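You operate a simulated robot arm through the tools that you are given. There is no shell and no other tool.

You are at the controls of a simulated two-armed robot. One attempt, no reset.

## Task
On the desk side of the bed, fold the towel in half, so that its two short edges meet.

The check looks at the end state, three seconds after you hand in, the way a careful person would. Anything else that was tipped, shoved, dropped, spilled or broken makes it a failure. Flat cloth is picked up by pressing the open fingertips on it (5 to 10 N) and closing them slowly along it; thin cloth reads only 2 to 8 mm in the jaws.

## Robot
Two 7-joint arms with two-finger grippers on one trunk, on a base that moves. Base frame: it is fixed to the floor where the robot stands at the start and does not move with it; the origin is under the middle of the robot, x ahead of it, y to its left, z up; the surface under the hand at the start is at about z = 0.7. Readings come in m, rad, newtons and seconds.
The left shoulder is at the start at [0.078, 0.151, 0.963], the right one opposite. With the tool pointing down near the work surface each hand reaches from about 0.34 to 0.8 m from the robot's upright axis, wherever it stands, measured 20 degrees to its own side. Places, roughly: desk side of the bed [0.6, -0.1, 0.7]. Payload 2.54 kg a hand.
The tool frame of a hand sits at the grasp point between the pads (the TCP): z along the fingers, y along the line on which they close. The tips reach 0.03 m beyond it. The gripper opens to 0.116 m; its body begins 0.095 m behind the TCP.
Orientation is that of the tool frame in the base frame, as a unit quaternion [w, x, y, z]. With the fingers straight down and closing along the base's y, the tool's x points along the base's -x, its y along +y and its z along -z.

## Interface
- The arms move only by the tool move_arm. It takes "left_rows", "right_rows" or both (then of equal length, played together; a hand with none holds still); each is a list of rows, each an object of numbers (a shift or turn left out is 0, a gripper value left out holds the last): "x", "y", "z": the shift along the base's x, y, z in units of 300 mm (1.0 is 300 mm); "ax", "ay", "az": the turn, a rotation vector about the base's x, y, z in units of 120 degrees (1.0 is 120 degrees). In form: [{"x": .., "y": .., "z": .., "ax": .., "ay": .., "az": ..}, ...]. A call has 1 to 20 rows; each row is the pose to reach, as a shift and turn from the pose commanded when the call began. "left_fingers" and "right_fingers" are, for a hand that has rows, the finger opening in m, from 0 to 0.116, set as the call begins (left out, the last holds). A call with a number of a shift or a turn outside -1 to 1 is refused whole. Rows are played at 5 a second. More than 0.05 m and 0.15 rad between two rows, or a gripper value outside its range, and nothing of the call is played. Where a pose cannot be reached the arm comes as near as it can. A force on the tool above 40 N (or 10 N above the force at the start of the call, whichever is more), or a blocked arm, ends the call early, and 0.2 s more pass. Each finger travels about 0.072 m/s and halts on what it meets, pressing with about 32 N; the grip force reading is that of the motor and also rises with nothing between the fingers. The clock runs only during rows and for 0.2 s after the last one: add rows that repeat a pose to give the fingers time. It gives the time, the measured TCP pose, the force on the tool (base axes), the opening and the grip force at its end, in the units of the frame above (readings bear some noise), with the torque about the TCP (base axes, N m) and any sound that the robot's microphone picked up, and new pictures: "views" is both (left out), scene, wrist or none (wrist: the cameras of the hands that moved).
- Cameras (640 x 400 px; columns grow to the right, rows downward): "scene" is now at [0.1507, -0.0294, 1.081]; the picture's right is [-0.31, -0.95, 0.00], its down [-0.50, 0.16, -0.85] and it looks along [0.81, -0.26, -0.53] (base axes); focal length 261 px, centre (320, 200). "left" rides on the left gripper at [0.069, 0.015, -0.122] in its tool frame; the picture's right is [-0.21, 0.98, 0.00], its down [-0.83, -0.18, -0.53] and it looks along [-0.52, -0.11, 0.85] (tool axes); focal length 251 px, centre (320, 200). "right" rides on the right gripper at [0.069, -0.015, -0.122] in its tool frame; the picture's right is [0.21, 0.98, 0.00], its down [-0.83, 0.18, -0.53] and it looks along [-0.52, 0.11, 0.85] (tool axes); focal length 251 px, centre (320, 200).
- move_column(by): slides the trunk up (or, below 0, down) by that many m; the arms and the scene camera ride with it, the base frame stays. It gives what a move gives, with no picture.
- drive_base(legs): drives the robot by 1 to 6 legs, each [ahead, left, turn to the left] in m, m and rad, along the robot's own axes; the way and the turn of a leg run together, so that a leg with both is an arc; at most 1.5 m and 3.142 rad a leg. The arms and the cameras ride along, it lands a little off, and it stops where it bumps. It gives what a move gives, and a new picture of the scene camera.
- turn_head(pan, tilt): turns the head with the scene camera to pan (to the left, within 1.396 rad either way) and tilt (down, from -0.506 to 1.204), counted from straight ahead of the robot. It gives what a move gives, and a new picture of the scene camera.
- probe_pixels(camera, pixels): for up to 12 pixels [column, row] of the newest picture of that camera ("zoom" is the newest enlarged one), the place [x, y, z] in the base frame of the surface seen there, good to about 0.002 m, but the place of the scene camera against the robot may be out by one fixed shift of up to 0.012 m in any direction. No time passes.
- enlarge(camera, box): a new picture of the part [left, top, right, bottom] of that camera's present view, enlarged. No time passes.
- finish_job(): hands the job in; it is judged then, once.

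Open the grippers and draw the arms clear of the work before you hand the job in, unless the task says otherwise.

The tools are called as a command line: name --argument value ..., lists and objects as JSON in quotes. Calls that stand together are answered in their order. move_arm: Moves the arms, as the interface text tells. Its arguments: {"type":"object","properties":{"left_rows":{"type":"array","items":{"type":"object","properties":{"x":{"type":"number"},"y":{"type":"number"},"z":{"type":"number"},"ax":{"type":"number"},"ay":{"type":"number"},"az":{"type":"number"}}}},"left_fingers":{"type":"number"},"right_rows":{"type":"array","items":{"type":"object","properties":{"x":{"type":"number"},"y":{"type":"number"},"z":{"type":"number"},"ax":{"type":"number"},"ay":{"type":"number"},"az":{"type":"number"}}}},"right_fingers":{"type":"number"},"views":{"type":"string","enum":["both","scene","wrist","none"]}},"required":[]} The other tools are called the same way: move_column (by) moves the trunk up or down; drive_base (legs) drives the base; turn_head (pan, tilt) turns the head that bears the scene camera; probe_pixels (camera, pixels) gives the place of the surface under pixels of a picture; enlarge (camera, box) takes an enlarged picture of a part of a camera's view; finish_job () hands the job in.

At the start:

```text
time: 0.0
left_tcp_pos: [0.5591, 0.0794, 0.8963]
left_orientation: [0.0, 0.0, 1.0, 0.0]
left_force: [-0.2, -0.3, -0.4]
left_moment: [-0.01, 0.02, -0.05]
left_width: 0.116
left_grip_force: 0.1
right_tcp_pos: [0.4268, -0.2227, 0.9276]
right_orientation: [0.0, 0.0, 1.0, 0.0]
right_force: [-0.2, 0.1, -0.8]
right_moment: [0.0, 0.01, -0.01]
right_width: 0.1161
right_grip_force: 0.0
trunk travel left (down, up): [-0.2, 0.089]
robot x, y, heading: [-0.0017, -0.0001, -0.0]
head pan, tilt (commanded): [-0.316, 0.555]
```

scene: 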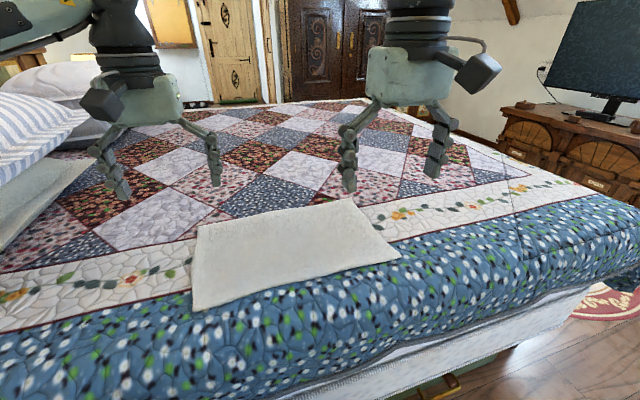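
right: 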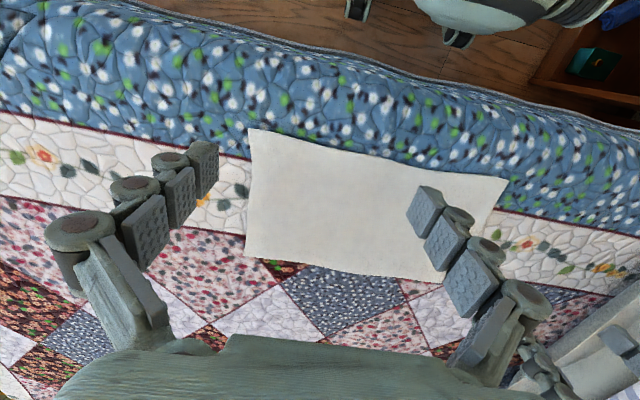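
left: 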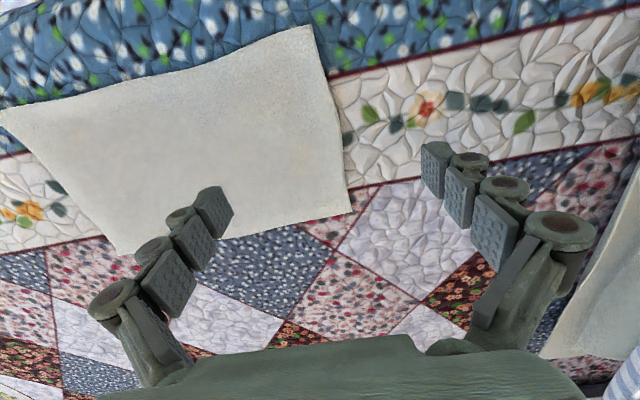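

The towel lies on the bed with scene corners near (197,227), (360,199), (400,254), (193,311). I'll probe the corners and centre to get its geometry.

probe_pixels --camera "scene" --pixels '[[199, 229], [358, 202], [396, 253], [196, 307], [295, 245], [280, 215], [375, 228], [300, 282], [196, 268], [230, 350], [180, 240], [410, 235]]'

probe_pixels --camera "right" --pixels '[[251, 132], [505, 181], [434, 282], [248, 253], [340, 210], [380, 158], [240, 200]]'

enlarge --camera "scene" --box '[160, 180, 440, 355]'

```text
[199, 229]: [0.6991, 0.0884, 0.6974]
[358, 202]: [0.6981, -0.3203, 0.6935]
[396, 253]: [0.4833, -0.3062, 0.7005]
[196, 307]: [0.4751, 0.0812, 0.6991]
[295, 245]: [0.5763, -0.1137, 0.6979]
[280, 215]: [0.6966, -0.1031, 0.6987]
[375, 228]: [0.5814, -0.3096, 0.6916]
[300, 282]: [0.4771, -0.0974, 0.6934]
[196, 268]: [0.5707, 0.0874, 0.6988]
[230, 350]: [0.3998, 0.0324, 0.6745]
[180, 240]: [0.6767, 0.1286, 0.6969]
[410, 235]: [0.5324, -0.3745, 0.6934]
```

```text
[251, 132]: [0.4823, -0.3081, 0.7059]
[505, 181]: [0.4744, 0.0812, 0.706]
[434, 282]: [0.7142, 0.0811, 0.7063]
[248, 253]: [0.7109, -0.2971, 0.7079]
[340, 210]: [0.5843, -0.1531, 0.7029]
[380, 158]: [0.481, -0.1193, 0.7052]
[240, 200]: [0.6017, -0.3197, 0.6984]
```

```text
2.29 times, centred on (300, 268) of scene
```

zoom: 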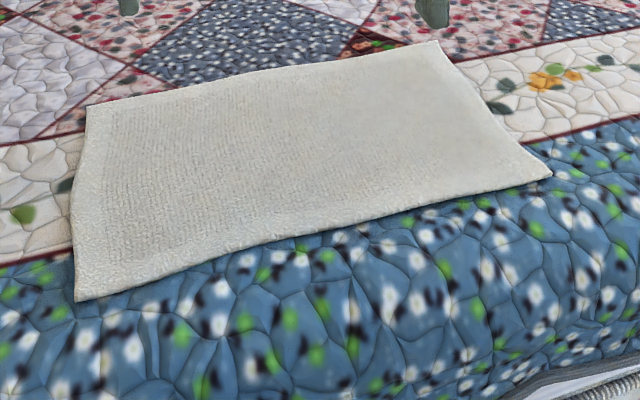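

The towel spans about x 0.475–0.71 and y −0.31–0.085, so its short edges run along x. Before planning the stance, I look around at the floor and both sides of the robot.

turn_head --pan 0.0 --tilt 1.1

turn_head --pan -1.3 --tilt 0.7

turn_head --pan 1.3 --tilt 0.7

```text
time: 1.0
left_tcp_pos: [0.5602, 0.0792, 0.8954]
left_orientation: [0.0, 0.0, 1.0, 0.0]
left_force: [0.5, -0.2, 0.5]
left_moment: [0.02, 0.01, 0.03]
left_width: 0.116
left_grip_force: 0.1
right_tcp_pos: [0.4273, -0.2215, 0.9274]
right_orientation: [0.0, 0.0, 1.0, 0.0]
right_force: [-0.7, -0.1, -0.4]
right_moment: [0.0, 0.01, 0.02]
right_width: 0.116
right_grip_force: 0.1
trunk travel left (down, up): [-0.2, 0.089]
robot x, y, heading: [-0.0006, 0.0013, -0.004]
head pan, tilt (commanded): [0.0, 1.1]
```

scene: 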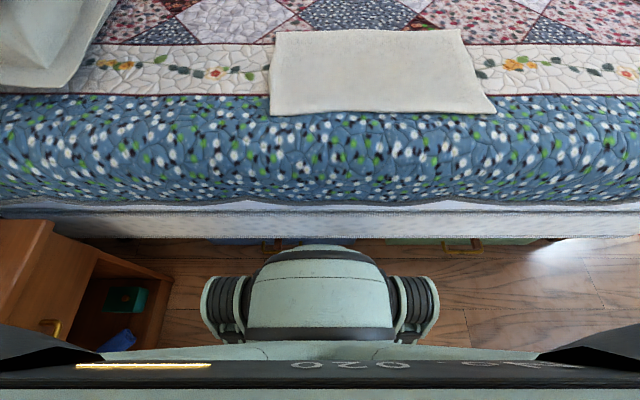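

```text
time: 2.4
left_tcp_pos: [0.5592, 0.0796, 0.8958]
left_orientation: [0.0, 0.0, 1.0, -0.001]
left_force: [1.2, -0.2, 0.9]
left_moment: [0.02, 0.01, 0.04]
left_width: 0.116
left_grip_force: 0.2
right_tcp_pos: [0.4267, -0.2219, 0.9277]
right_orientation: [0.0, 0.0, 1.0, 0.0]
right_force: [0.2, -0.1, 0.2]
right_moment: [0.01, 0.03, -0.03]
right_width: 0.1158
right_grip_force: 0.1
trunk travel left (down, up): [-0.2, 0.089]
robot x, y, heading: [0.0009, 0.0003, 0.002]
head pan, tilt (commanded): [-1.3, 0.7]
```

scene: 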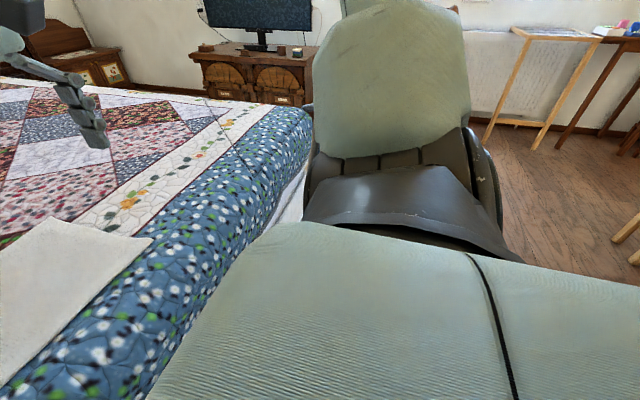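

```text
time: 4.8
left_tcp_pos: [0.5596, 0.0784, 0.8975]
left_orientation: [0.0, -0.001, 1.0, 0.0]
left_force: [0.0, 0.2, 0.4]
left_moment: [0.01, 0.01, 0.01]
left_width: 0.1163
left_grip_force: 0.0
right_tcp_pos: [0.4276, -0.2215, 0.928]
right_orientation: [0.0, -0.001, 1.0, 0.001]
right_force: [-0.7, 0.8, 0.6]
right_moment: [-0.01, 0.02, -0.02]
right_width: 0.1159
right_grip_force: 0.0
trunk travel left (down, up): [-0.2, 0.089]
robot x, y, heading: [-0.002, 0.0006, 0.001]
head pan, tilt (commanded): [1.3, 0.7]
```

scene: 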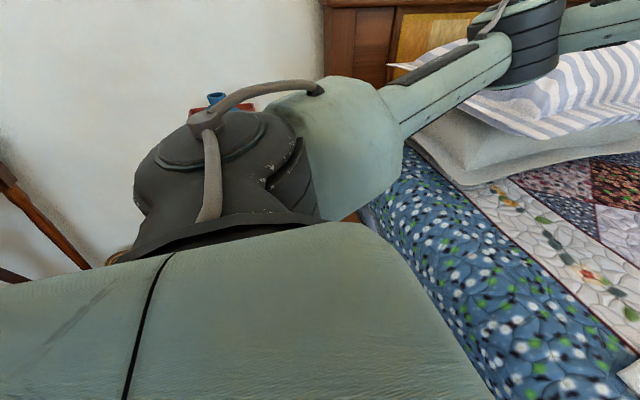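

The nightstand is on the left and the right side is clear, so I'll work from the right. I look down in front of the base again to measure the gap to the bed.

turn_head --pan 0.0 --tilt 1.1

probe_pixels --camera "scene" --pixels '[[315, 248], [210, 300], [430, 300], [320, 222], [320, 205], [320, 235], [500, 260], [400, 225], [160, 290], [90, 340], [320, 180], [35, 225]]'

```text
time: 6.2
left_tcp_pos: [0.5591, 0.0792, 0.8964]
left_orientation: [0.0, 0.001, 1.0, 0.0]
left_force: [-0.6, -0.5, 0.1]
left_moment: [0.01, 0.01, -0.01]
left_width: 0.1161
left_grip_force: 0.0
right_tcp_pos: [0.4275, -0.2227, 0.9289]
right_orientation: [0.0, 0.0, 1.0, 0.0]
right_force: [0.3, -0.5, -0.6]
right_moment: [0.01, -0.01, 0.04]
right_width: 0.1159
right_grip_force: 0.1
trunk travel left (down, up): [-0.2, 0.089]
robot x, y, heading: [0.0002, 0.0009, 0.003]
head pan, tilt (commanded): [0.0, 1.1]
```

scene: 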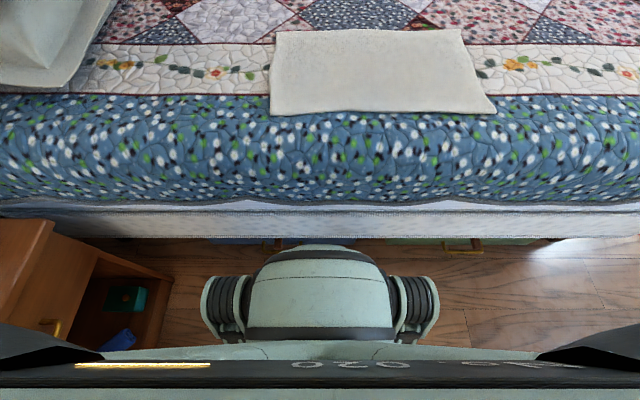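

```text
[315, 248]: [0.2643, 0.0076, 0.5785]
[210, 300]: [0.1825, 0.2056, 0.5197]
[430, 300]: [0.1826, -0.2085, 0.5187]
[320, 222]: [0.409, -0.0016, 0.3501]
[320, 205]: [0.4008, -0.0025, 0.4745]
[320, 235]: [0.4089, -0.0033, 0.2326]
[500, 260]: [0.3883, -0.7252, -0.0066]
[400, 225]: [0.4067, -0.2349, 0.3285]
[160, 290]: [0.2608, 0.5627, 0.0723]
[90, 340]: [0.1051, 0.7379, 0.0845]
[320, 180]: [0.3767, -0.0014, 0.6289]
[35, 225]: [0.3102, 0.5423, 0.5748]
```

I check the right wrist view's top region to see how close the robot's base sits to the bed at floor level.

enlarge --camera "right" --box '[320, 0, 640, 200]'

probe_pixels --camera "right" --pixels '[[355, 8], [455, 38], [500, 20], [440, 10], [560, 15], [400, 70], [330, 30], [590, 60], [560, 90]]'

```text
2.00 times, centred on (480, 100) of right
```

zoom: 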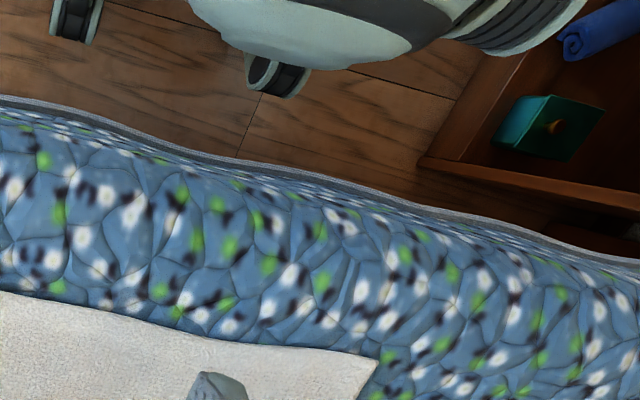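

```text
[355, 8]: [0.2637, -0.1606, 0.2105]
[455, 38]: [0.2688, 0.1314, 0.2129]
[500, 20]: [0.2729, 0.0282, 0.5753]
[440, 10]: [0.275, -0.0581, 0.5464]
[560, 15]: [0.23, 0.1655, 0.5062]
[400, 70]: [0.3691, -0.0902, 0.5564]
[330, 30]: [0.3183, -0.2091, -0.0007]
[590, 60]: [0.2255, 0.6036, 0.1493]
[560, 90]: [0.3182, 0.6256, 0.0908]
```

The base front reaches only x≈0.28 and the bed side is at ≈0.37–0.41, so a shift right plus a small left turn is safe. I drive 0.45 m right and turn left 0.35 rad, so the right hand can take the far corner and the left hand the near corner of the right short edge.

drive_base --legs '[[0.02, -0.45, 0], [0, 0, 0.35]]'

turn_head --pan 0.0 --tilt 0.8

```text
time: 12.1
left_tcp_pos: [0.5282, -0.1971, 0.8967]
left_orientation: [0.0, -0.157, 0.988, 0.0]
left_force: [-0.3, 0.2, -0.1]
left_moment: [0.05, -0.02, 0.03]
left_width: 0.1163
left_grip_force: 0.0
right_tcp_pos: [0.4939, -0.5248, 0.9275]
right_orientation: [-0.001, -0.154, 0.988, -0.001]
right_force: [0.8, 0.5, 0.0]
right_moment: [-0.02, 0.03, -0.02]
right_width: 0.1161
right_grip_force: 0.0
trunk travel left (down, up): [-0.2, 0.089]
robot x, y, heading: [0.0194, -0.4427, 0.313]
head pan, tilt (commanded): [0.0, 1.1]
stopped in leg 2: the robot was blocked; the commanded pose is now the measured one
```

scene: 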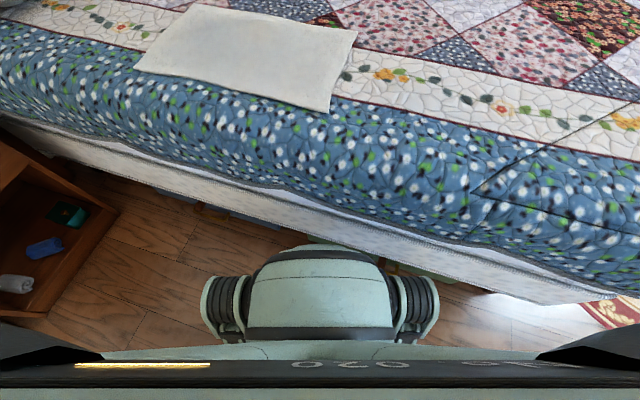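

```text
time: 12.9
left_tcp_pos: [0.527, -0.1977, 0.8966]
left_orientation: [0.0, -0.156, 0.988, 0.0]
left_force: [-0.2, 0.3, 0.4]
left_moment: [-0.02, 0.0, -0.02]
left_width: 0.1159
left_grip_force: 0.0
right_tcp_pos: [0.4937, -0.5254, 0.9283]
right_orientation: [0.0, -0.156, 0.988, 0.0]
right_force: [0.0, 0.2, 0.2]
right_moment: [0.02, 0.0, -0.03]
right_width: 0.116
right_grip_force: 0.1
trunk travel left (down, up): [-0.2, 0.089]
robot x, y, heading: [0.0188, -0.4428, 0.312]
head pan, tilt (commanded): [0.0, 0.799]
```

scene: 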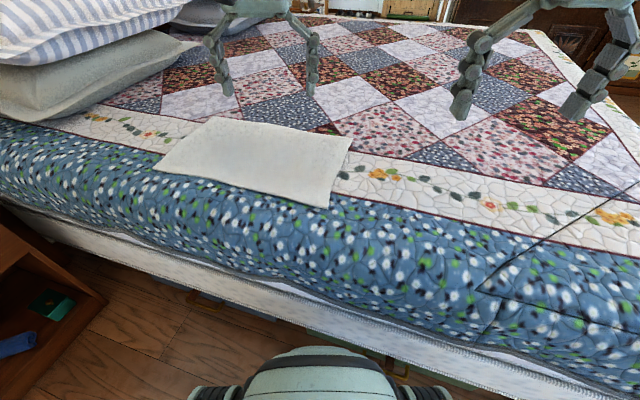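

The turn was stopped by contact at heading 0.31. I back off slightly and turn back a bit so nothing is touching.

drive_base --legs '[[-0.02, 0, -0.06]]'

turn_head --pan 0.3 --tilt 0.75

```text
time: 13.7
left_tcp_pos: [0.5227, -0.2336, 0.8957]
left_orientation: [0.0, -0.127, 0.992, 0.0]
left_force: [0.2, -0.4, 0.4]
left_moment: [0.05, -0.01, -0.04]
left_width: 0.116
left_grip_force: 0.0
right_tcp_pos: [0.4705, -0.5592, 0.9284]
right_orientation: [0.0, -0.125, 0.992, -0.001]
right_force: [0.7, 0.4, 0.1]
right_moment: [0.02, -0.01, 0.0]
right_width: 0.116
right_grip_force: 0.1
trunk travel left (down, up): [-0.2, 0.089]
robot x, y, heading: [0.001, -0.4472, 0.256]
head pan, tilt (commanded): [0.0, 0.799]
```

scene: 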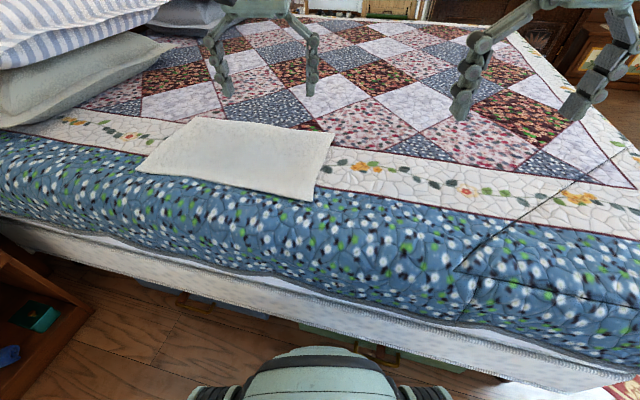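

```text
time: 14.5
left_tcp_pos: [0.522, -0.234, 0.8951]
left_orientation: [0.0, -0.126, 0.992, 0.001]
left_force: [-0.1, 0.1, 0.1]
left_moment: [-0.01, -0.02, -0.01]
left_width: 0.1159
left_grip_force: 0.0
right_tcp_pos: [0.4693, -0.559, 0.9282]
right_orientation: [0.0, -0.126, 0.992, 0.0]
right_force: [-0.5, 0.3, 0.0]
right_moment: [0.02, -0.01, 0.03]
right_width: 0.116
right_grip_force: 0.0
trunk travel left (down, up): [-0.2, 0.089]
robot x, y, heading: [0.0013, -0.4528, 0.254]
head pan, tilt (commanded): [0.3, 0.75]
```

scene: 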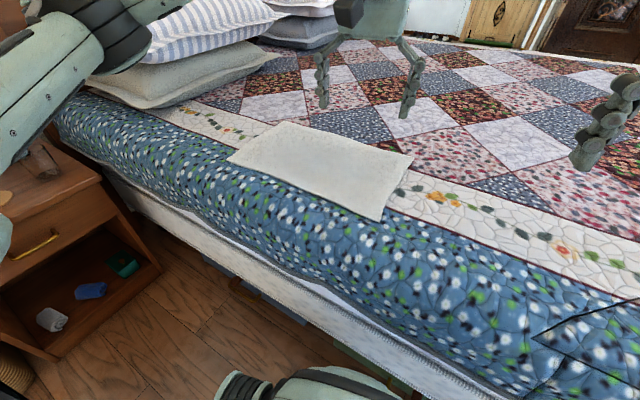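

The left elbow is visible at upper left near (110,40), with the nightstand beneath it. I probe its place and heights of nearby pillows for clearance.

probe_pixels --camera "scene" --pixels '[[110, 40], [60, 50], [30, 110], [145, 75], [200, 30], [35, 160], [60, 195], [350, 20], [240, 155], [412, 158], [378, 218], [287, 124]]'

enlarge --camera "scene" --box '[0, 0, 320, 200]'

```text
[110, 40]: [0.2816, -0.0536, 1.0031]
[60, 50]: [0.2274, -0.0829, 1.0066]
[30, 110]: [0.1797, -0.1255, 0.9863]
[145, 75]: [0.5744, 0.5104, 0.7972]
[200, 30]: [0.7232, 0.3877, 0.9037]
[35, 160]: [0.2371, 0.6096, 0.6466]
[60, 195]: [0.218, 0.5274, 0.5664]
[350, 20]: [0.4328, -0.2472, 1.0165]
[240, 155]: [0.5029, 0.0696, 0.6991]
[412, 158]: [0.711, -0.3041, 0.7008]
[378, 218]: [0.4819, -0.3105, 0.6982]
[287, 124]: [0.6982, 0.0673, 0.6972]
```

```text
2.00 times, centred on (160, 100) of scene
```

zoom: 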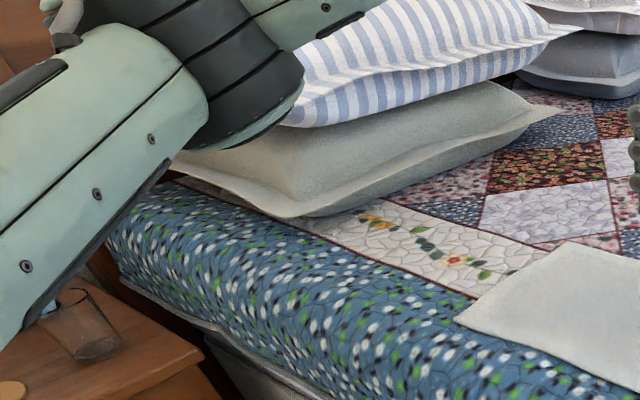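

The right edge corners are at about (0.482,−0.308) and (0.711,−0.304), elbows are well clear of pillows and nightstand. I square both hands to the world axes, set openings to 0.05 m and bring left over the near-right corner and right (going around the outside) over the far-right corner, still well above the cloth.

move_arm --left_rows '[{"x": -0.021, "y": -0.034, "z": -0.063, "az": -0.03}, {"x": -0.042, "y": -0.069, "z": -0.125, "az": -0.06}, {"x": -0.063, "y": -0.103, "z": -0.188, "az": -0.09}, {"x": -0.083, "y": -0.137, "z": -0.25, "az": -0.1213}, {"x": -0.083, "y": -0.137, "z": -0.25, "az": -0.1213}, {"x": -0.083, "y": -0.137, "z": -0.25, "az": -0.1213}, {"x": -0.083, "y": -0.137, "z": -0.25, "az": -0.1213}, {"x": -0.083, "y": -0.137, "z": -0.25, "az": -0.1213}, {"x": -0.083, "y": -0.137, "z": -0.25, "az": -0.1213}, {"x": -0.083, "y": -0.137, "z": -0.25, "az": -0.1213}, {"x": -0.083, "y": -0.137, "z": -0.25, "az": -0.1213}]' --right_rows '[{"x": 0.15, "y": 0.03, "az": -0.03}, {"x": 0.3, "y": 0.06, "az": -0.06}, {"x": 0.45, "y": 0.09, "az": -0.09}, {"x": 0.6, "y": 0.12, "az": -0.1213}, {"x": 0.753, "y": 0.15, "az": -0.1213}, {"x": 0.753, "y": 0.283, "z": -0.06, "az": -0.1213}, {"x": 0.753, "y": 0.416, "z": -0.12, "az": -0.1213}, {"x": 0.753, "y": 0.549, "z": -0.18, "az": -0.1213}, {"x": 0.753, "y": 0.682, "z": -0.24, "az": -0.1213}, {"x": 0.753, "y": 0.815, "z": -0.3, "az": -0.1213}, {"x": 0.753, "y": 0.947, "z": -0.36, "az": -0.1213}]' --left_fingers 0.05 --right_fingers 0.05 --views "both"

```text
time: 16.9
left_tcp_pos: [0.4967, -0.2753, 0.8196]
left_orientation: [0.0, 0.0, 1.0, 0.0]
left_force: [0.2, 0.1, 0.0]
left_moment: [0.02, -0.02, 0.0]
left_width: 0.0502
left_grip_force: 0.1
right_tcp_pos: [0.613, -0.4447, 0.8385]
right_orientation: [0.001, 0.002, 1.0, 0.001]
right_force: [0.1, 0.6, -0.1]
right_moment: [0.02, -0.01, -0.02]
right_width: 0.0501
right_grip_force: 0.1
right hand out of reach, approached as far as the arm can: row 5, 6, 7, 8, 9, 10, 11
trunk travel left (down, up): [-0.2, 0.089]
robot x, y, heading: [0.0004, -0.4511, 0.255]
head pan, tilt (commanded): [0.3, 0.75]
```

scene: 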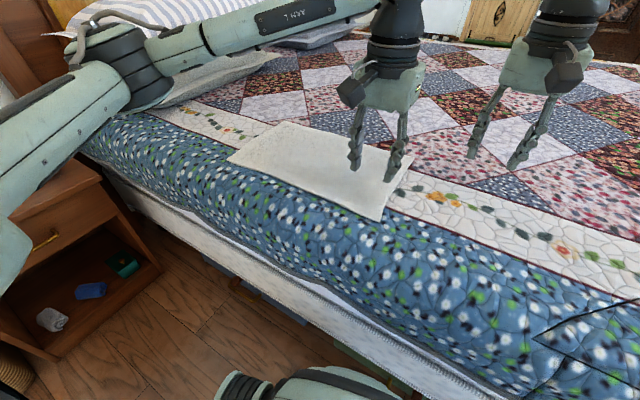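
right: 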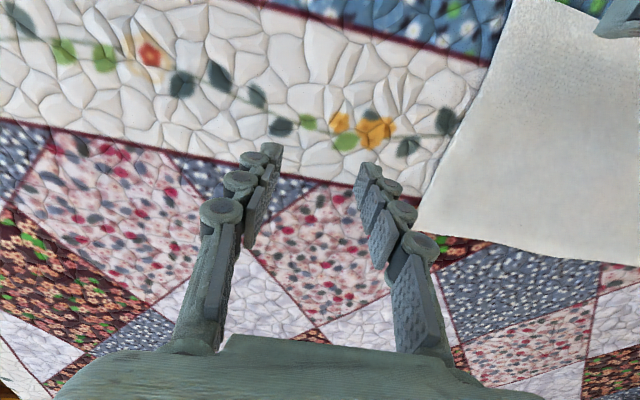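
left: 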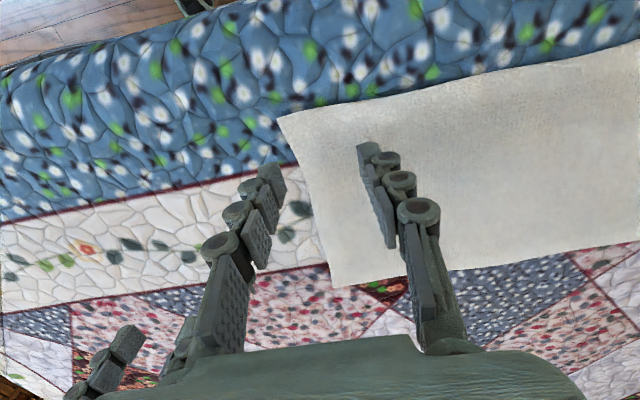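

The right hand stopped short at (0.613,−0.445), reported out of reach at that height. I test from here with a lateral/low move toward the corner to see what the arm allows.

move_arm --right_rows '[{"y": 0.1, "z": -0.03}, {"y": 0.2, "z": -0.06}, {"y": 0.3, "z": -0.08}, {"y": 0.4, "z": -0.1}, {"y": 0.5, "z": -0.1}]' --views "scene"

```text
time: 18.1
left_tcp_pos: [0.4973, -0.2754, 0.8208]
left_orientation: [0.0, 0.0, 1.0, -0.001]
left_force: [0.0, 0.3, -0.7]
left_moment: [-0.04, -0.01, 0.0]
left_width: 0.05
left_grip_force: 0.1
right_tcp_pos: [0.5762, -0.4271, 0.8173]
right_orientation: [0.001, 0.002, 1.0, 0.001]
right_force: [-0.3, 1.6, 0.6]
right_moment: [0.0, 0.0, 0.02]
right_width: 0.05
right_grip_force: 0.0
right hand out of reach, approached as far as the arm can: row 1, 2, 3, 4, 5
trunk travel left (down, up): [-0.2, 0.089]
robot x, y, heading: [0.0009, -0.4491, 0.253]
head pan, tilt (commanded): [0.3, 0.75]
```

scene: 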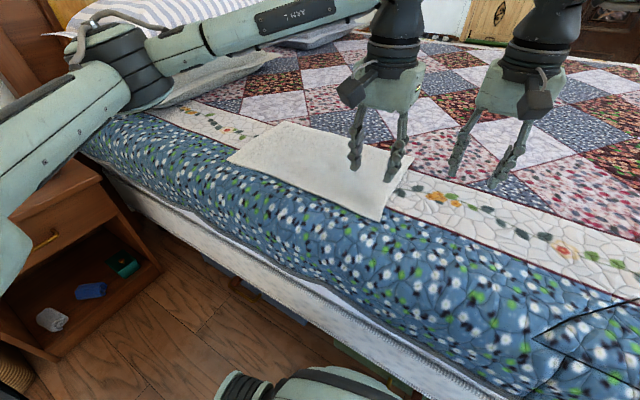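

The right arm seems limited by a wrist joint at this yaw rather than by distance. I turn the right hand back to yaw +0.25 and retry the move toward the corner.

move_arm --right_rows '[{"az": 0.06}, {"az": 0.1213}, {"az": 0.1213, "y": 0.1}, {"az": 0.1213, "y": 0.2}, {"az": 0.1213, "y": 0.3}, {"az": 0.1213, "y": 0.4}]' --views "scene"

```text
time: 19.5
left_tcp_pos: [0.4978, -0.2749, 0.8207]
left_orientation: [0.0, -0.001, 1.0, 0.0]
left_force: [0.0, -0.3, 0.0]
left_moment: [0.01, 0.01, 0.0]
left_width: 0.05
left_grip_force: 0.1
right_tcp_pos: [0.5419, -0.4143, 0.8221]
right_orientation: [0.0, -0.126, 0.992, 0.002]
right_force: [0.4, 0.0, -0.3]
right_moment: [-0.04, -0.02, -0.01]
right_width: 0.0501
right_grip_force: 0.1
right hand out of reach, approached as far as the arm can: row 3, 4, 5, 6
trunk travel left (down, up): [-0.2, 0.089]
robot x, y, heading: [-0.006, -0.4556, 0.254]
head pan, tilt (commanded): [0.3, 0.75]
```

scene: 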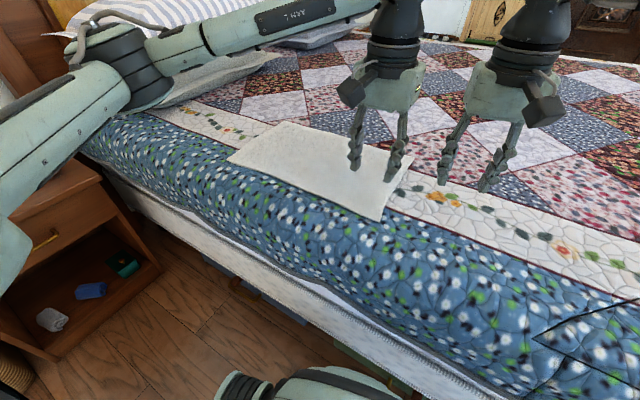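

I look at the right arm's posture to understand what is limiting it.

turn_head --pan -0.6 --tilt 0.35

```text
time: 20.7
left_tcp_pos: [0.4972, -0.2752, 0.8194]
left_orientation: [0.0, 0.0, 1.0, -0.001]
left_force: [0.3, -0.2, 0.0]
left_moment: [0.01, 0.03, 0.05]
left_width: 0.0498
left_grip_force: 0.1
right_tcp_pos: [0.5417, -0.4152, 0.8214]
right_orientation: [0.001, -0.125, 0.992, 0.001]
right_force: [0.0, 1.0, -1.0]
right_moment: [-0.02, -0.02, -0.02]
right_width: 0.05
right_grip_force: 0.1
trunk travel left (down, up): [-0.2, 0.089]
robot x, y, heading: [0.0002, -0.4536, 0.249]
head pan, tilt (commanded): [-0.6, 0.351]
```

scene: 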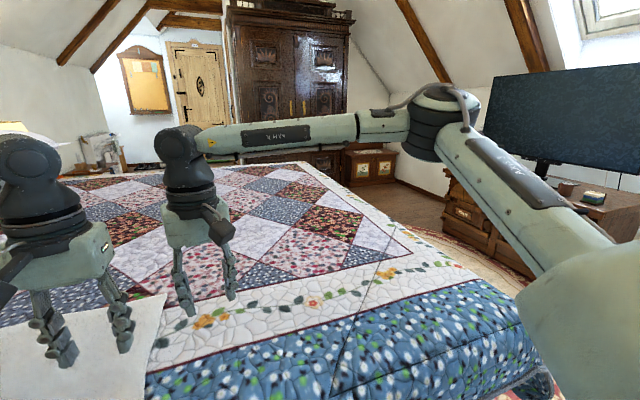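

probe_pixels --camera "scene" --pixels '[[440, 110], [180, 145], [300, 130], [520, 190], [590, 300], [40, 170], [190, 190]]'

turn_head --pan 0.6 --tilt 0.35

```text
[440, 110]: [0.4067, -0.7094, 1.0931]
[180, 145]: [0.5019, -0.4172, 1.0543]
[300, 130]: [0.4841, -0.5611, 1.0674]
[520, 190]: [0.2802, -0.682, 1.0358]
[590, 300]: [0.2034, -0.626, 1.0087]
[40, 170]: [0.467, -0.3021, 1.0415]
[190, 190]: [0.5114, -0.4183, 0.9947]
```

```text
time: 22.1
left_tcp_pos: [0.4974, -0.2751, 0.8202]
left_orientation: [0.0, 0.0, 1.0, 0.0]
left_force: [0.0, -0.2, -0.5]
left_moment: [0.03, 0.0, 0.0]
left_width: 0.05
left_grip_force: 0.1
right_tcp_pos: [0.5412, -0.4145, 0.821]
right_orientation: [0.001, -0.125, 0.992, 0.001]
right_force: [-0.5, 0.8, -0.2]
right_moment: [0.04, -0.02, -0.02]
right_width: 0.0501
right_grip_force: 0.1
trunk travel left (down, up): [-0.2, 0.089]
robot x, y, heading: [0.0003, -0.4486, 0.249]
head pan, tilt (commanded): [0.6, 0.351]
```

scene: 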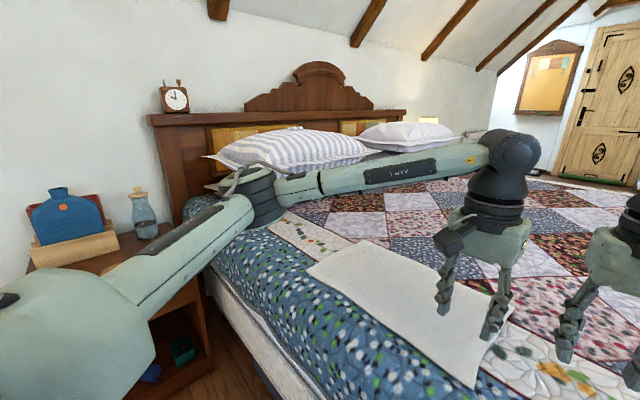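

The right elbow rode up high (z≈1.09) and its upper arm looks stuck at a limit. I retract the right hand to near its comfortable start posture at low height, then re-extend at low height.

move_arm --right_rows '[{"x": -0.05, "y": -0.12, "z": -0.02}, {"x": -0.1, "y": -0.24, "z": -0.05}, {"x": -0.17, "y": -0.36, "z": -0.08}, {"x": -0.233, "y": -0.472, "z": -0.1}, {"x": -0.233, "y": -0.472, "z": -0.1}, {"x": -0.11, "y": -0.43, "z": -0.1}, {"x": 0.0, "y": -0.38, "z": -0.1}, {"x": 0.12, "y": -0.34, "z": -0.1}, {"x": 0.24, "y": -0.3, "z": -0.1}]' --views "none"

turn_head --pan -0.6 --tilt 0.35

```text
time: 24.1
left_tcp_pos: [0.4978, -0.2761, 0.8205]
left_orientation: [0.0, 0.0, 1.0, 0.0]
left_force: [0.6, -0.2, 0.0]
left_moment: [-0.02, -0.03, -0.01]
left_width: 0.0501
left_grip_force: 0.0
right_tcp_pos: [0.6163, -0.5099, 0.7913]
right_orientation: [0.0, -0.125, 0.992, 0.001]
right_force: [0.2, -1.0, -0.6]
right_moment: [0.01, 0.01, 0.0]
right_width: 0.0498
right_grip_force: 0.1
trunk travel left (down, up): [-0.2, 0.089]
robot x, y, heading: [-0.0014, -0.4519, 0.256]
head pan, tilt (commanded): [0.6, 0.351]
```

```text
time: 25.5
left_tcp_pos: [0.4968, -0.2745, 0.8197]
left_orientation: [0.0, 0.0, 1.0, -0.001]
left_force: [-0.4, -0.2, 0.0]
left_moment: [0.0, 0.03, -0.02]
left_width: 0.0501
left_grip_force: 0.1
right_tcp_pos: [0.6152, -0.5118, 0.7914]
right_orientation: [0.001, -0.125, 0.992, -0.001]
right_force: [0.0, -0.2, -0.1]
right_moment: [0.0, -0.03, 0.01]
right_width: 0.0501
right_grip_force: 0.0
trunk travel left (down, up): [-0.2, 0.089]
robot x, y, heading: [-0.0026, -0.4507, 0.25]
head pan, tilt (commanded): [-0.6, 0.351]
```

scene: 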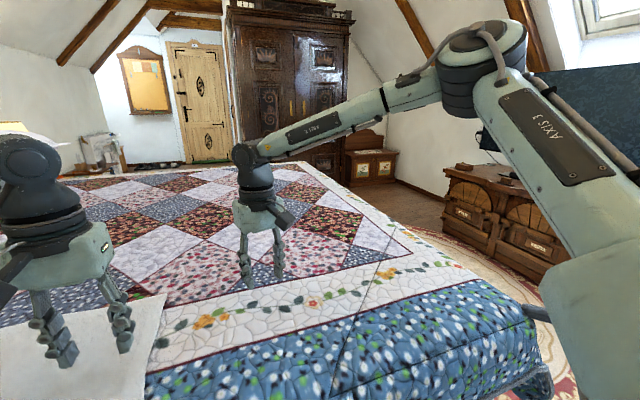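

Now the right arm extended fine to (0.616,−0.51,0.79). I continue at this height toward above the far-right corner.

move_arm --right_rows '[{"x": 0.09, "y": 0.08}, {"x": 0.18, "y": 0.18}, {"x": 0.267, "y": 0.3}, {"x": 0.267, "y": 0.42}, {"x": 0.267, "y": 0.54}, {"x": 0.267, "y": 0.66}, {"x": 0.267, "y": 0.737}]' --views "scene"

```text
time: 27.1
left_tcp_pos: [0.4966, -0.2753, 0.8199]
left_orientation: [0.0, 0.0, 1.0, 0.0]
left_force: [0.0, 0.5, 0.1]
left_moment: [0.0, 0.02, 0.03]
left_width: 0.05
left_grip_force: 0.2
right_tcp_pos: [0.6137, -0.4478, 0.8099]
right_orientation: [0.002, -0.125, 0.992, 0.001]
right_force: [0.0, 0.2, 0.4]
right_moment: [0.01, -0.01, 0.01]
right_width: 0.05
right_grip_force: 0.0
right hand out of reach, approached as far as the arm can: row 2, 3, 4, 5, 6, 7
trunk travel left (down, up): [-0.2, 0.089]
robot x, y, heading: [-0.0022, -0.4492, 0.254]
head pan, tilt (commanded): [-0.6, 0.351]
```

scene: 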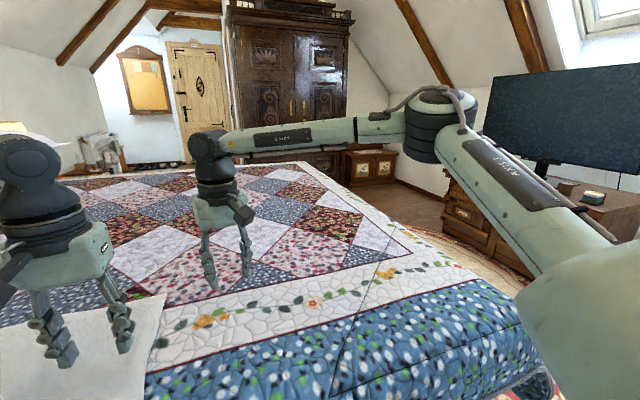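

The right elbow appears pinned because the wrist is high relative to the shoulder. I raise the trunk by 0.085 m so the shoulders sit higher above the work, which should free the arm.

move_column --by 0.085

move_arm --right_rows '[{"y": -0.05, "z": -0.1}, {"y": -0.1, "z": -0.2}, {"y": -0.1, "z": -0.3}, {"y": -0.05, "z": -0.4}, {"x": 0.05, "y": 0.05, "z": -0.42}, {"x": 0.12, "y": 0.15, "z": -0.42}, {"x": 0.19, "y": 0.27, "z": -0.42}, {"x": 0.27, "y": 0.38, "z": -0.42}, {"x": 0.27, "y": 0.5, "z": -0.42}]' --views "scene"

```text
time: 28.3
left_tcp_pos: [0.4975, -0.2748, 0.9043]
left_orientation: [0.001, -0.001, 1.0, 0.001]
left_force: [-0.5, -0.5, 1.0]
left_moment: [0.02, 0.03, 0.02]
left_width: 0.05
left_grip_force: 0.0
right_tcp_pos: [0.6143, -0.4472, 0.8944]
right_orientation: [0.001, -0.126, 0.992, 0.001]
right_force: [0.3, -0.4, 0.1]
right_moment: [0.01, 0.01, 0.0]
right_width: 0.0499
right_grip_force: 0.1
trunk travel left (down, up): [-0.285, 0.004]
robot x, y, heading: [-0.0012, -0.4502, 0.247]
head pan, tilt (commanded): [-0.6, 0.351]
```

```text
time: 30.3
left_tcp_pos: [0.4969, -0.2755, 0.9049]
left_orientation: [0.001, 0.001, 1.0, -0.001]
left_force: [1.2, -1.4, -0.7]
left_moment: [0.0, -0.03, -0.03]
left_width: 0.05
left_grip_force: 0.0
right_tcp_pos: [0.6105, -0.4643, 0.8121]
right_orientation: [0.002, -0.125, 0.992, 0.002]
right_force: [-0.2, -0.6, 0.8]
right_moment: [-0.03, 0.0, -0.03]
right_width: 0.0499
right_grip_force: 0.1
right hand out of reach, approached as far as the arm can: row 4, 5, 6, 7, 8, 9
trunk travel left (down, up): [-0.285, 0.004]
robot x, y, heading: [0.0026, -0.4503, 0.253]
head pan, tilt (commanded): [-0.6, 0.351]
```

scene: 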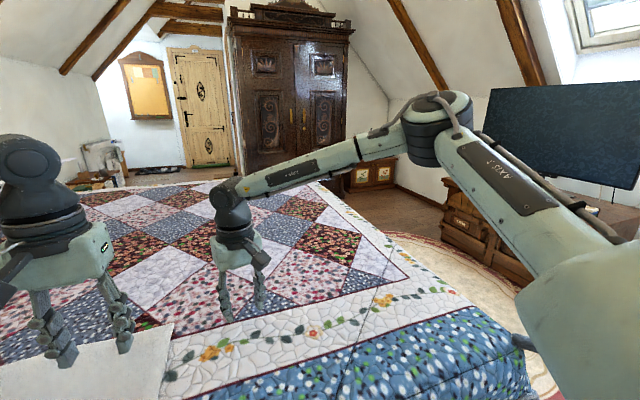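

Still blocked even with the trunk raised. To learn whether the left hand's presence is what blocks it, I move the left hand 0.27 m away to the left and retry the right hand.

move_arm --left_rows '[{"y": 0.15}, {"y": 0.3}, {"y": 0.45}, {"y": 0.6}, {"y": 0.75}, {"y": 0.9}, {"y": 0.9}, {"y": 0.9}, {"y": 0.9}, {"y": 0.9}, {"y": 0.9}]' --right_rows '[{"x": 0.0}, {"x": 0.0}, {"x": 0.0}, {"x": 0.0}, {"x": 0.05, "y": 0.07}, {"x": 0.1, "y": 0.14}, {"x": 0.15, "y": 0.21}, {"x": 0.2, "y": 0.28}, {"x": 0.25, "y": 0.36}, {"x": 0.28, "y": 0.45}, {"x": 0.28, "y": 0.55}]' --views "scene"

```text
time: 32.7
left_tcp_pos: [0.4969, -0.0036, 0.9058]
left_orientation: [0.0, 0.0, 1.0, 0.001]
left_force: [0.0, -0.2, 1.0]
left_moment: [-0.03, 0.02, -0.02]
left_width: 0.0499
left_grip_force: 0.1
right_tcp_pos: [0.614, -0.4547, 0.8515]
right_orientation: [0.002, -0.126, 0.992, 0.001]
right_force: [-0.3, 0.2, 1.0]
right_moment: [0.03, 0.01, 0.01]
right_width: 0.05
right_grip_force: 0.0
right hand out of reach, approached as far as the arm can: row 5, 6, 7, 8, 9, 10, 11
trunk travel left (down, up): [-0.285, 0.004]
robot x, y, heading: [0.0009, -0.4489, 0.247]
head pan, tilt (commanded): [-0.6, 0.351]
```

scene: 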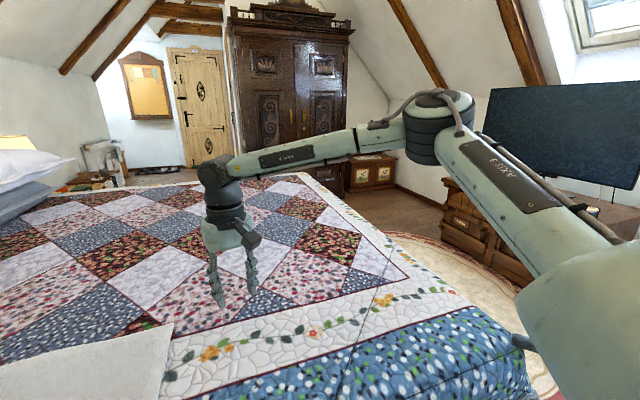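

The limit isn't the other arm; likely a wrist bend limit with the tool vertical. I test tilting the right hand so its fingers lean 20–25° toward +y (along the forearm), then move toward the far corner again.

move_arm --right_rows '[{"ax": 0.06}, {"ax": 0.12}, {"ax": 0.18}, {"ax": 0.18, "x": 0.05, "y": 0.1, "z": -0.04}, {"ax": 0.18, "x": 0.1, "y": 0.2, "z": -0.08}, {"ax": 0.18, "x": 0.15, "y": 0.3, "z": -0.1}, {"ax": 0.18, "x": 0.2, "y": 0.4, "z": -0.12}, {"ax": 0.18, "x": 0.25, "y": 0.5, "z": -0.14}]' --views "scene"

```text
time: 34.5
left_tcp_pos: [0.4954, -0.0028, 0.9057]
left_orientation: [0.0, 0.0, 1.0, 0.0]
left_force: [-0.3, 0.5, 0.5]
left_moment: [0.0, 0.01, -0.02]
left_width: 0.0502
left_grip_force: 0.0
right_tcp_pos: [0.6364, -0.3889, 0.8456]
right_orientation: [0.025, -0.123, 0.975, 0.186]
right_force: [0.3, 0.1, -0.8]
right_moment: [0.0, -0.06, -0.01]
right_width: 0.0501
right_grip_force: 0.0
right hand out of reach, approached as far as the arm can: row 5, 6, 7, 8
trunk travel left (down, up): [-0.285, 0.004]
robot x, y, heading: [0.0021, -0.4515, 0.253]
head pan, tilt (commanded): [-0.6, 0.351]
```

scene: 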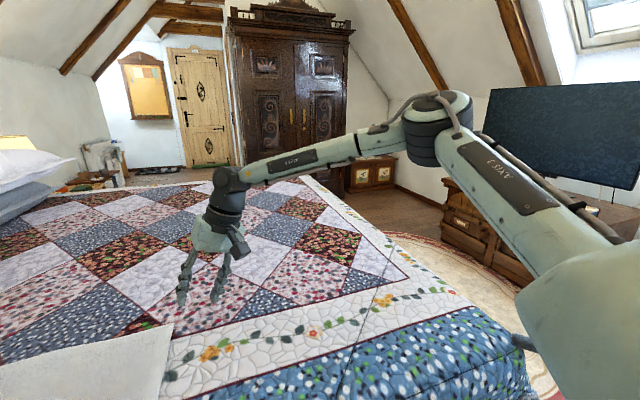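

The elbow stays pinned whatever the tilt, so I try another route: straighten the right arm first on its own side at low height, then swing it left over the far corner.

move_arm --right_rows '[{"y": -0.1, "ax": -0.06}, {"y": -0.2, "ax": -0.12}, {"y": -0.3, "ax": -0.18}, {"y": -0.42, "z": -0.06, "ax": -0.18}, {"y": -0.5, "z": -0.15, "ax": -0.18}, {"y": -0.5, "z": -0.22, "ax": -0.18}, {"x": 0.1, "y": -0.5, "z": -0.22, "ax": -0.18}, {"x": 0.2, "y": -0.5, "z": -0.22, "ax": -0.18}, {"x": 0.3, "y": -0.5, "z": -0.22, "ax": -0.18}, {"x": 0.35, "y": -0.5, "z": -0.22, "ax": -0.18}]' --views "scene"

```text
time: 36.7
left_tcp_pos: [0.4963, -0.0023, 0.9054]
left_orientation: [0.0, 0.0, 1.0, 0.001]
left_force: [0.5, -0.2, 0.3]
left_moment: [0.01, 0.01, 0.01]
left_width: 0.0498
left_grip_force: 0.0
right_tcp_pos: [0.7094, -0.5646, 0.8004]
right_orientation: [0.002, -0.125, 0.992, 0.002]
right_force: [-0.5, 0.0, 0.1]
right_moment: [0.01, -0.01, -0.05]
right_width: 0.0501
right_grip_force: 0.0
right hand out of reach, approached as far as the arm can: row 8, 9, 10
trunk travel left (down, up): [-0.285, 0.004]
robot x, y, heading: [0.0009, -0.4511, 0.251]
head pan, tilt (commanded): [-0.6, 0.351]
```

scene: 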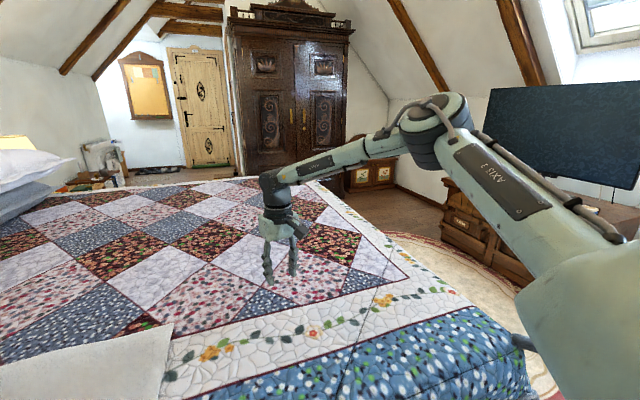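

The right arm keeps its elbow high. I check how the left arm's elbow sits by comparison.

turn_head --pan 0.8 --tilt 0.3

```text
time: 38.2
left_tcp_pos: [0.4946, -0.0041, 0.9066]
left_orientation: [0.0, 0.0, 1.0, 0.0]
left_force: [0.0, -0.8, 0.0]
left_moment: [-0.02, -0.01, 0.0]
left_width: 0.0501
left_grip_force: 0.0
right_tcp_pos: [0.7105, -0.5637, 0.8004]
right_orientation: [0.003, -0.125, 0.992, 0.002]
right_force: [-0.7, 0.8, -0.2]
right_moment: [-0.02, 0.0, 0.01]
right_width: 0.05
right_grip_force: 0.0
trunk travel left (down, up): [-0.285, 0.004]
robot x, y, heading: [0.0012, -0.4475, 0.252]
head pan, tilt (commanded): [0.799, 0.3]
```

scene: 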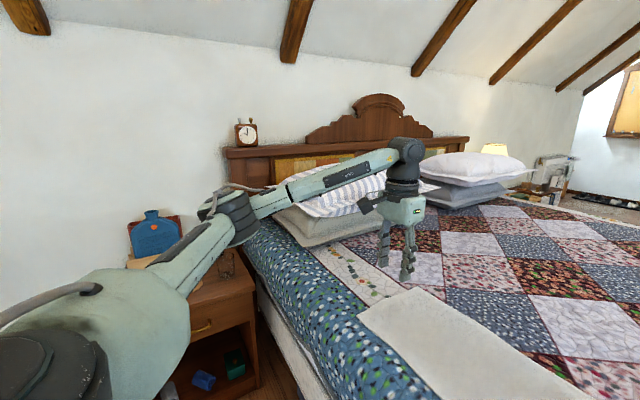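

The left arm has its elbow low, the right arm high. I test how far the left (elbow-low) arm can reach forward and inward by moving it toward (0.67,−0.25).

move_arm --left_rows '[{"x": 0.0, "y": -0.08, "z": -0.1}, {"x": 0.05, "y": -0.16, "z": -0.15}, {"x": 0.1, "y": -0.26, "z": -0.2}, {"x": 0.17, "y": -0.36, "z": -0.22}, {"x": 0.24, "y": -0.46, "z": -0.25}, {"x": 0.32, "y": -0.56, "z": -0.28}, {"x": 0.4, "y": -0.66, "z": -0.3}, {"x": 0.48, "y": -0.74, "z": -0.3}, {"x": 0.57, "y": -0.81, "z": -0.3}]' --views "scene"

```text
time: 40.2
left_tcp_pos: [0.6685, -0.2521, 0.8127]
left_orientation: [0.0, 0.0, 1.0, 0.001]
left_force: [1.0, 0.7, -0.6]
left_moment: [0.02, 0.03, 0.02]
left_width: 0.0498
left_grip_force: 0.0
right_tcp_pos: [0.7113, -0.5656, 0.8001]
right_orientation: [0.003, -0.126, 0.992, 0.002]
right_force: [-0.2, 0.2, -0.4]
right_moment: [0.01, -0.03, -0.01]
right_width: 0.05
right_grip_force: 0.0
trunk travel left (down, up): [-0.285, 0.004]
robot x, y, heading: [-0.0004, -0.4505, 0.253]
head pan, tilt (commanded): [0.799, 0.3]
```

scene: 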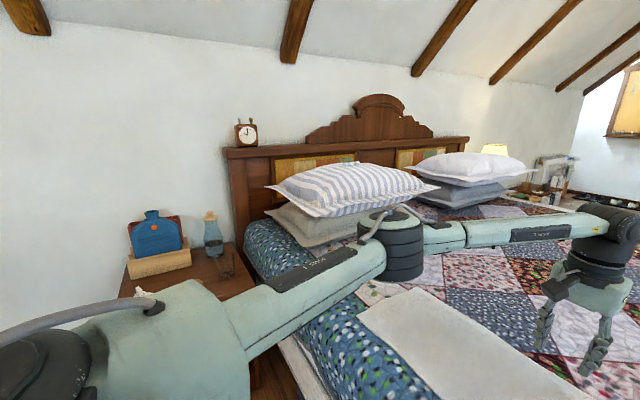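

The left arm reaches (0.669,−0.252) easily. I probe its elbow for comparison with the right arm's pinned elbow.

probe_pixels --camera "scene" --pixels '[[390, 245], [400, 220], [405, 270], [600, 225], [300, 270], [180, 320], [540, 235]]'

turn_head --pan -0.8 --tilt 0.3

```text
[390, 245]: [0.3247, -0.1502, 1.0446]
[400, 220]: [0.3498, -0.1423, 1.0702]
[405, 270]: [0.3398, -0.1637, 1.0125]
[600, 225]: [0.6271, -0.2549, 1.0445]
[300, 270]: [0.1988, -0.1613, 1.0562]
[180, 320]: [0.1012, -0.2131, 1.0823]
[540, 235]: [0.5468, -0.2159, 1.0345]
```

```text
time: 41.9
left_tcp_pos: [0.6681, -0.2512, 0.8129]
left_orientation: [0.001, -0.001, 1.0, 0.0]
left_force: [0.6, 0.4, -0.2]
left_moment: [-0.02, 0.0, -0.01]
left_width: 0.0501
left_grip_force: 0.0
right_tcp_pos: [0.7096, -0.5639, 0.8009]
right_orientation: [0.002, -0.126, 0.992, 0.002]
right_force: [0.1, -0.2, -0.5]
right_moment: [0.04, -0.01, 0.01]
right_width: 0.0497
right_grip_force: 0.1
trunk travel left (down, up): [-0.285, 0.004]
robot x, y, heading: [-0.0028, -0.4443, 0.249]
head pan, tilt (commanded): [-0.799, 0.3]
```

scene: 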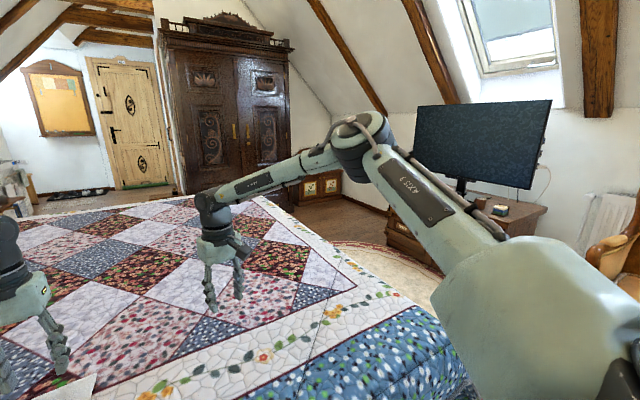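

The left elbow sits low and forward (good branch), the right one is pinned high, so the better plan is: left hand takes the far corner and right hand the near corner of the LEFT short edge, then the base drives right to carry the fold. First I lift and tuck both hands for driving.

move_arm --left_rows '[{"z": 0.08, "az": 0.02}, {"x": -0.04, "z": 0.16, "az": 0.04}, {"x": -0.09, "z": 0.24, "az": 0.06}, {"x": -0.14, "z": 0.32, "az": 0.08}, {"x": -0.19, "z": 0.4, "az": 0.1}, {"x": -0.24, "y": -0.01, "z": 0.467, "az": 0.12}, {"x": -0.26, "y": -0.02, "z": 0.467, "az": 0.12}]' --right_rows '[{"x": -0.05, "y": 0.02, "z": 0.1}, {"x": -0.12, "y": 0.05, "z": 0.2}, {"x": -0.22, "y": 0.09, "z": 0.3}, {"x": -0.34, "y": 0.14, "z": 0.38}, {"x": -0.47, "y": 0.19, "z": 0.44}, {"x": -0.6, "y": 0.24, "z": 0.48}, {"x": -0.723, "y": 0.287, "z": 0.5}]' --views "none"

drive_base --legs '[[0, 0, -0.25], [0.01, 0.6, 0]]'

turn_head --pan 0.5 --tilt 0.7

```text
time: 43.5
left_tcp_pos: [0.5888, -0.2552, 0.9566]
left_orientation: [0.001, -0.126, 0.992, 0.0]
left_force: [-0.7, -0.1, -0.5]
left_moment: [-0.01, 0.01, 0.01]
left_width: 0.0497
left_grip_force: 0.2
right_tcp_pos: [0.4901, -0.4782, 0.9473]
right_orientation: [0.001, -0.124, 0.992, 0.002]
right_force: [-0.2, 0.1, 0.0]
right_moment: [-0.03, 0.01, 0.01]
right_width: 0.0498
right_grip_force: 0.1
trunk travel left (down, up): [-0.285, 0.004]
robot x, y, heading: [0.0015, -0.4513, 0.251]
head pan, tilt (commanded): [-0.799, 0.3]
```

```text
time: 50.5
left_tcp_pos: [0.6238, 0.1874, 0.9552]
left_orientation: [0.0, -0.006, 1.0, 0.001]
left_force: [0.6, 0.8, 0.0]
left_moment: [-0.01, 0.02, 0.01]
left_width: 0.0499
left_grip_force: 0.1
right_tcp_pos: [0.4756, -0.0057, 0.948]
right_orientation: [0.001, -0.006, 1.0, 0.0]
right_force: [0.7, 1.2, 0.3]
right_moment: [0.0, -0.03, 0.03]
right_width: 0.05
right_grip_force: 0.0
trunk travel left (down, up): [-0.285, 0.004]
robot x, y, heading: [0.0083, 0.1374, 0.012]
head pan, tilt (commanded): [-0.799, 0.3]
```

scene: 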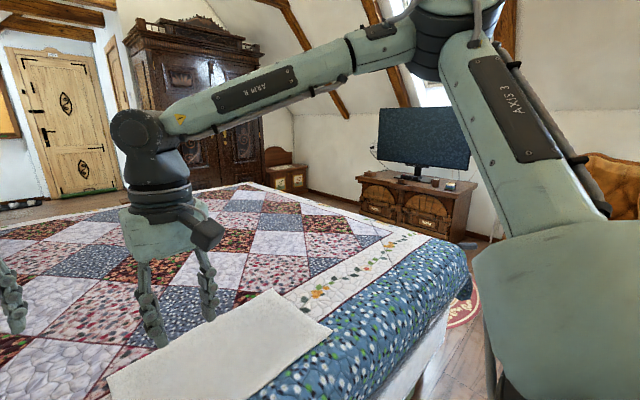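

```text
time: 52.0
left_tcp_pos: [0.6243, 0.1871, 0.9548]
left_orientation: [0.001, -0.006, 1.0, 0.0]
left_force: [0.4, 0.2, -0.7]
left_moment: [-0.01, 0.01, 0.01]
left_width: 0.05
left_grip_force: 0.0
right_tcp_pos: [0.4752, -0.0048, 0.9473]
right_orientation: [0.001, -0.006, 1.0, 0.001]
right_force: [0.9, -0.8, 0.0]
right_moment: [-0.01, -0.01, 0.01]
right_width: 0.0501
right_grip_force: 0.1
trunk travel left (down, up): [-0.285, 0.004]
robot x, y, heading: [0.0038, 0.1373, 0.013]
head pan, tilt (commanded): [0.499, 0.7]
```

scene: 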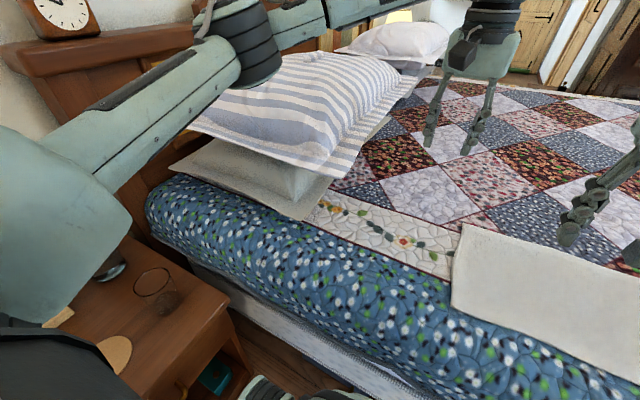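

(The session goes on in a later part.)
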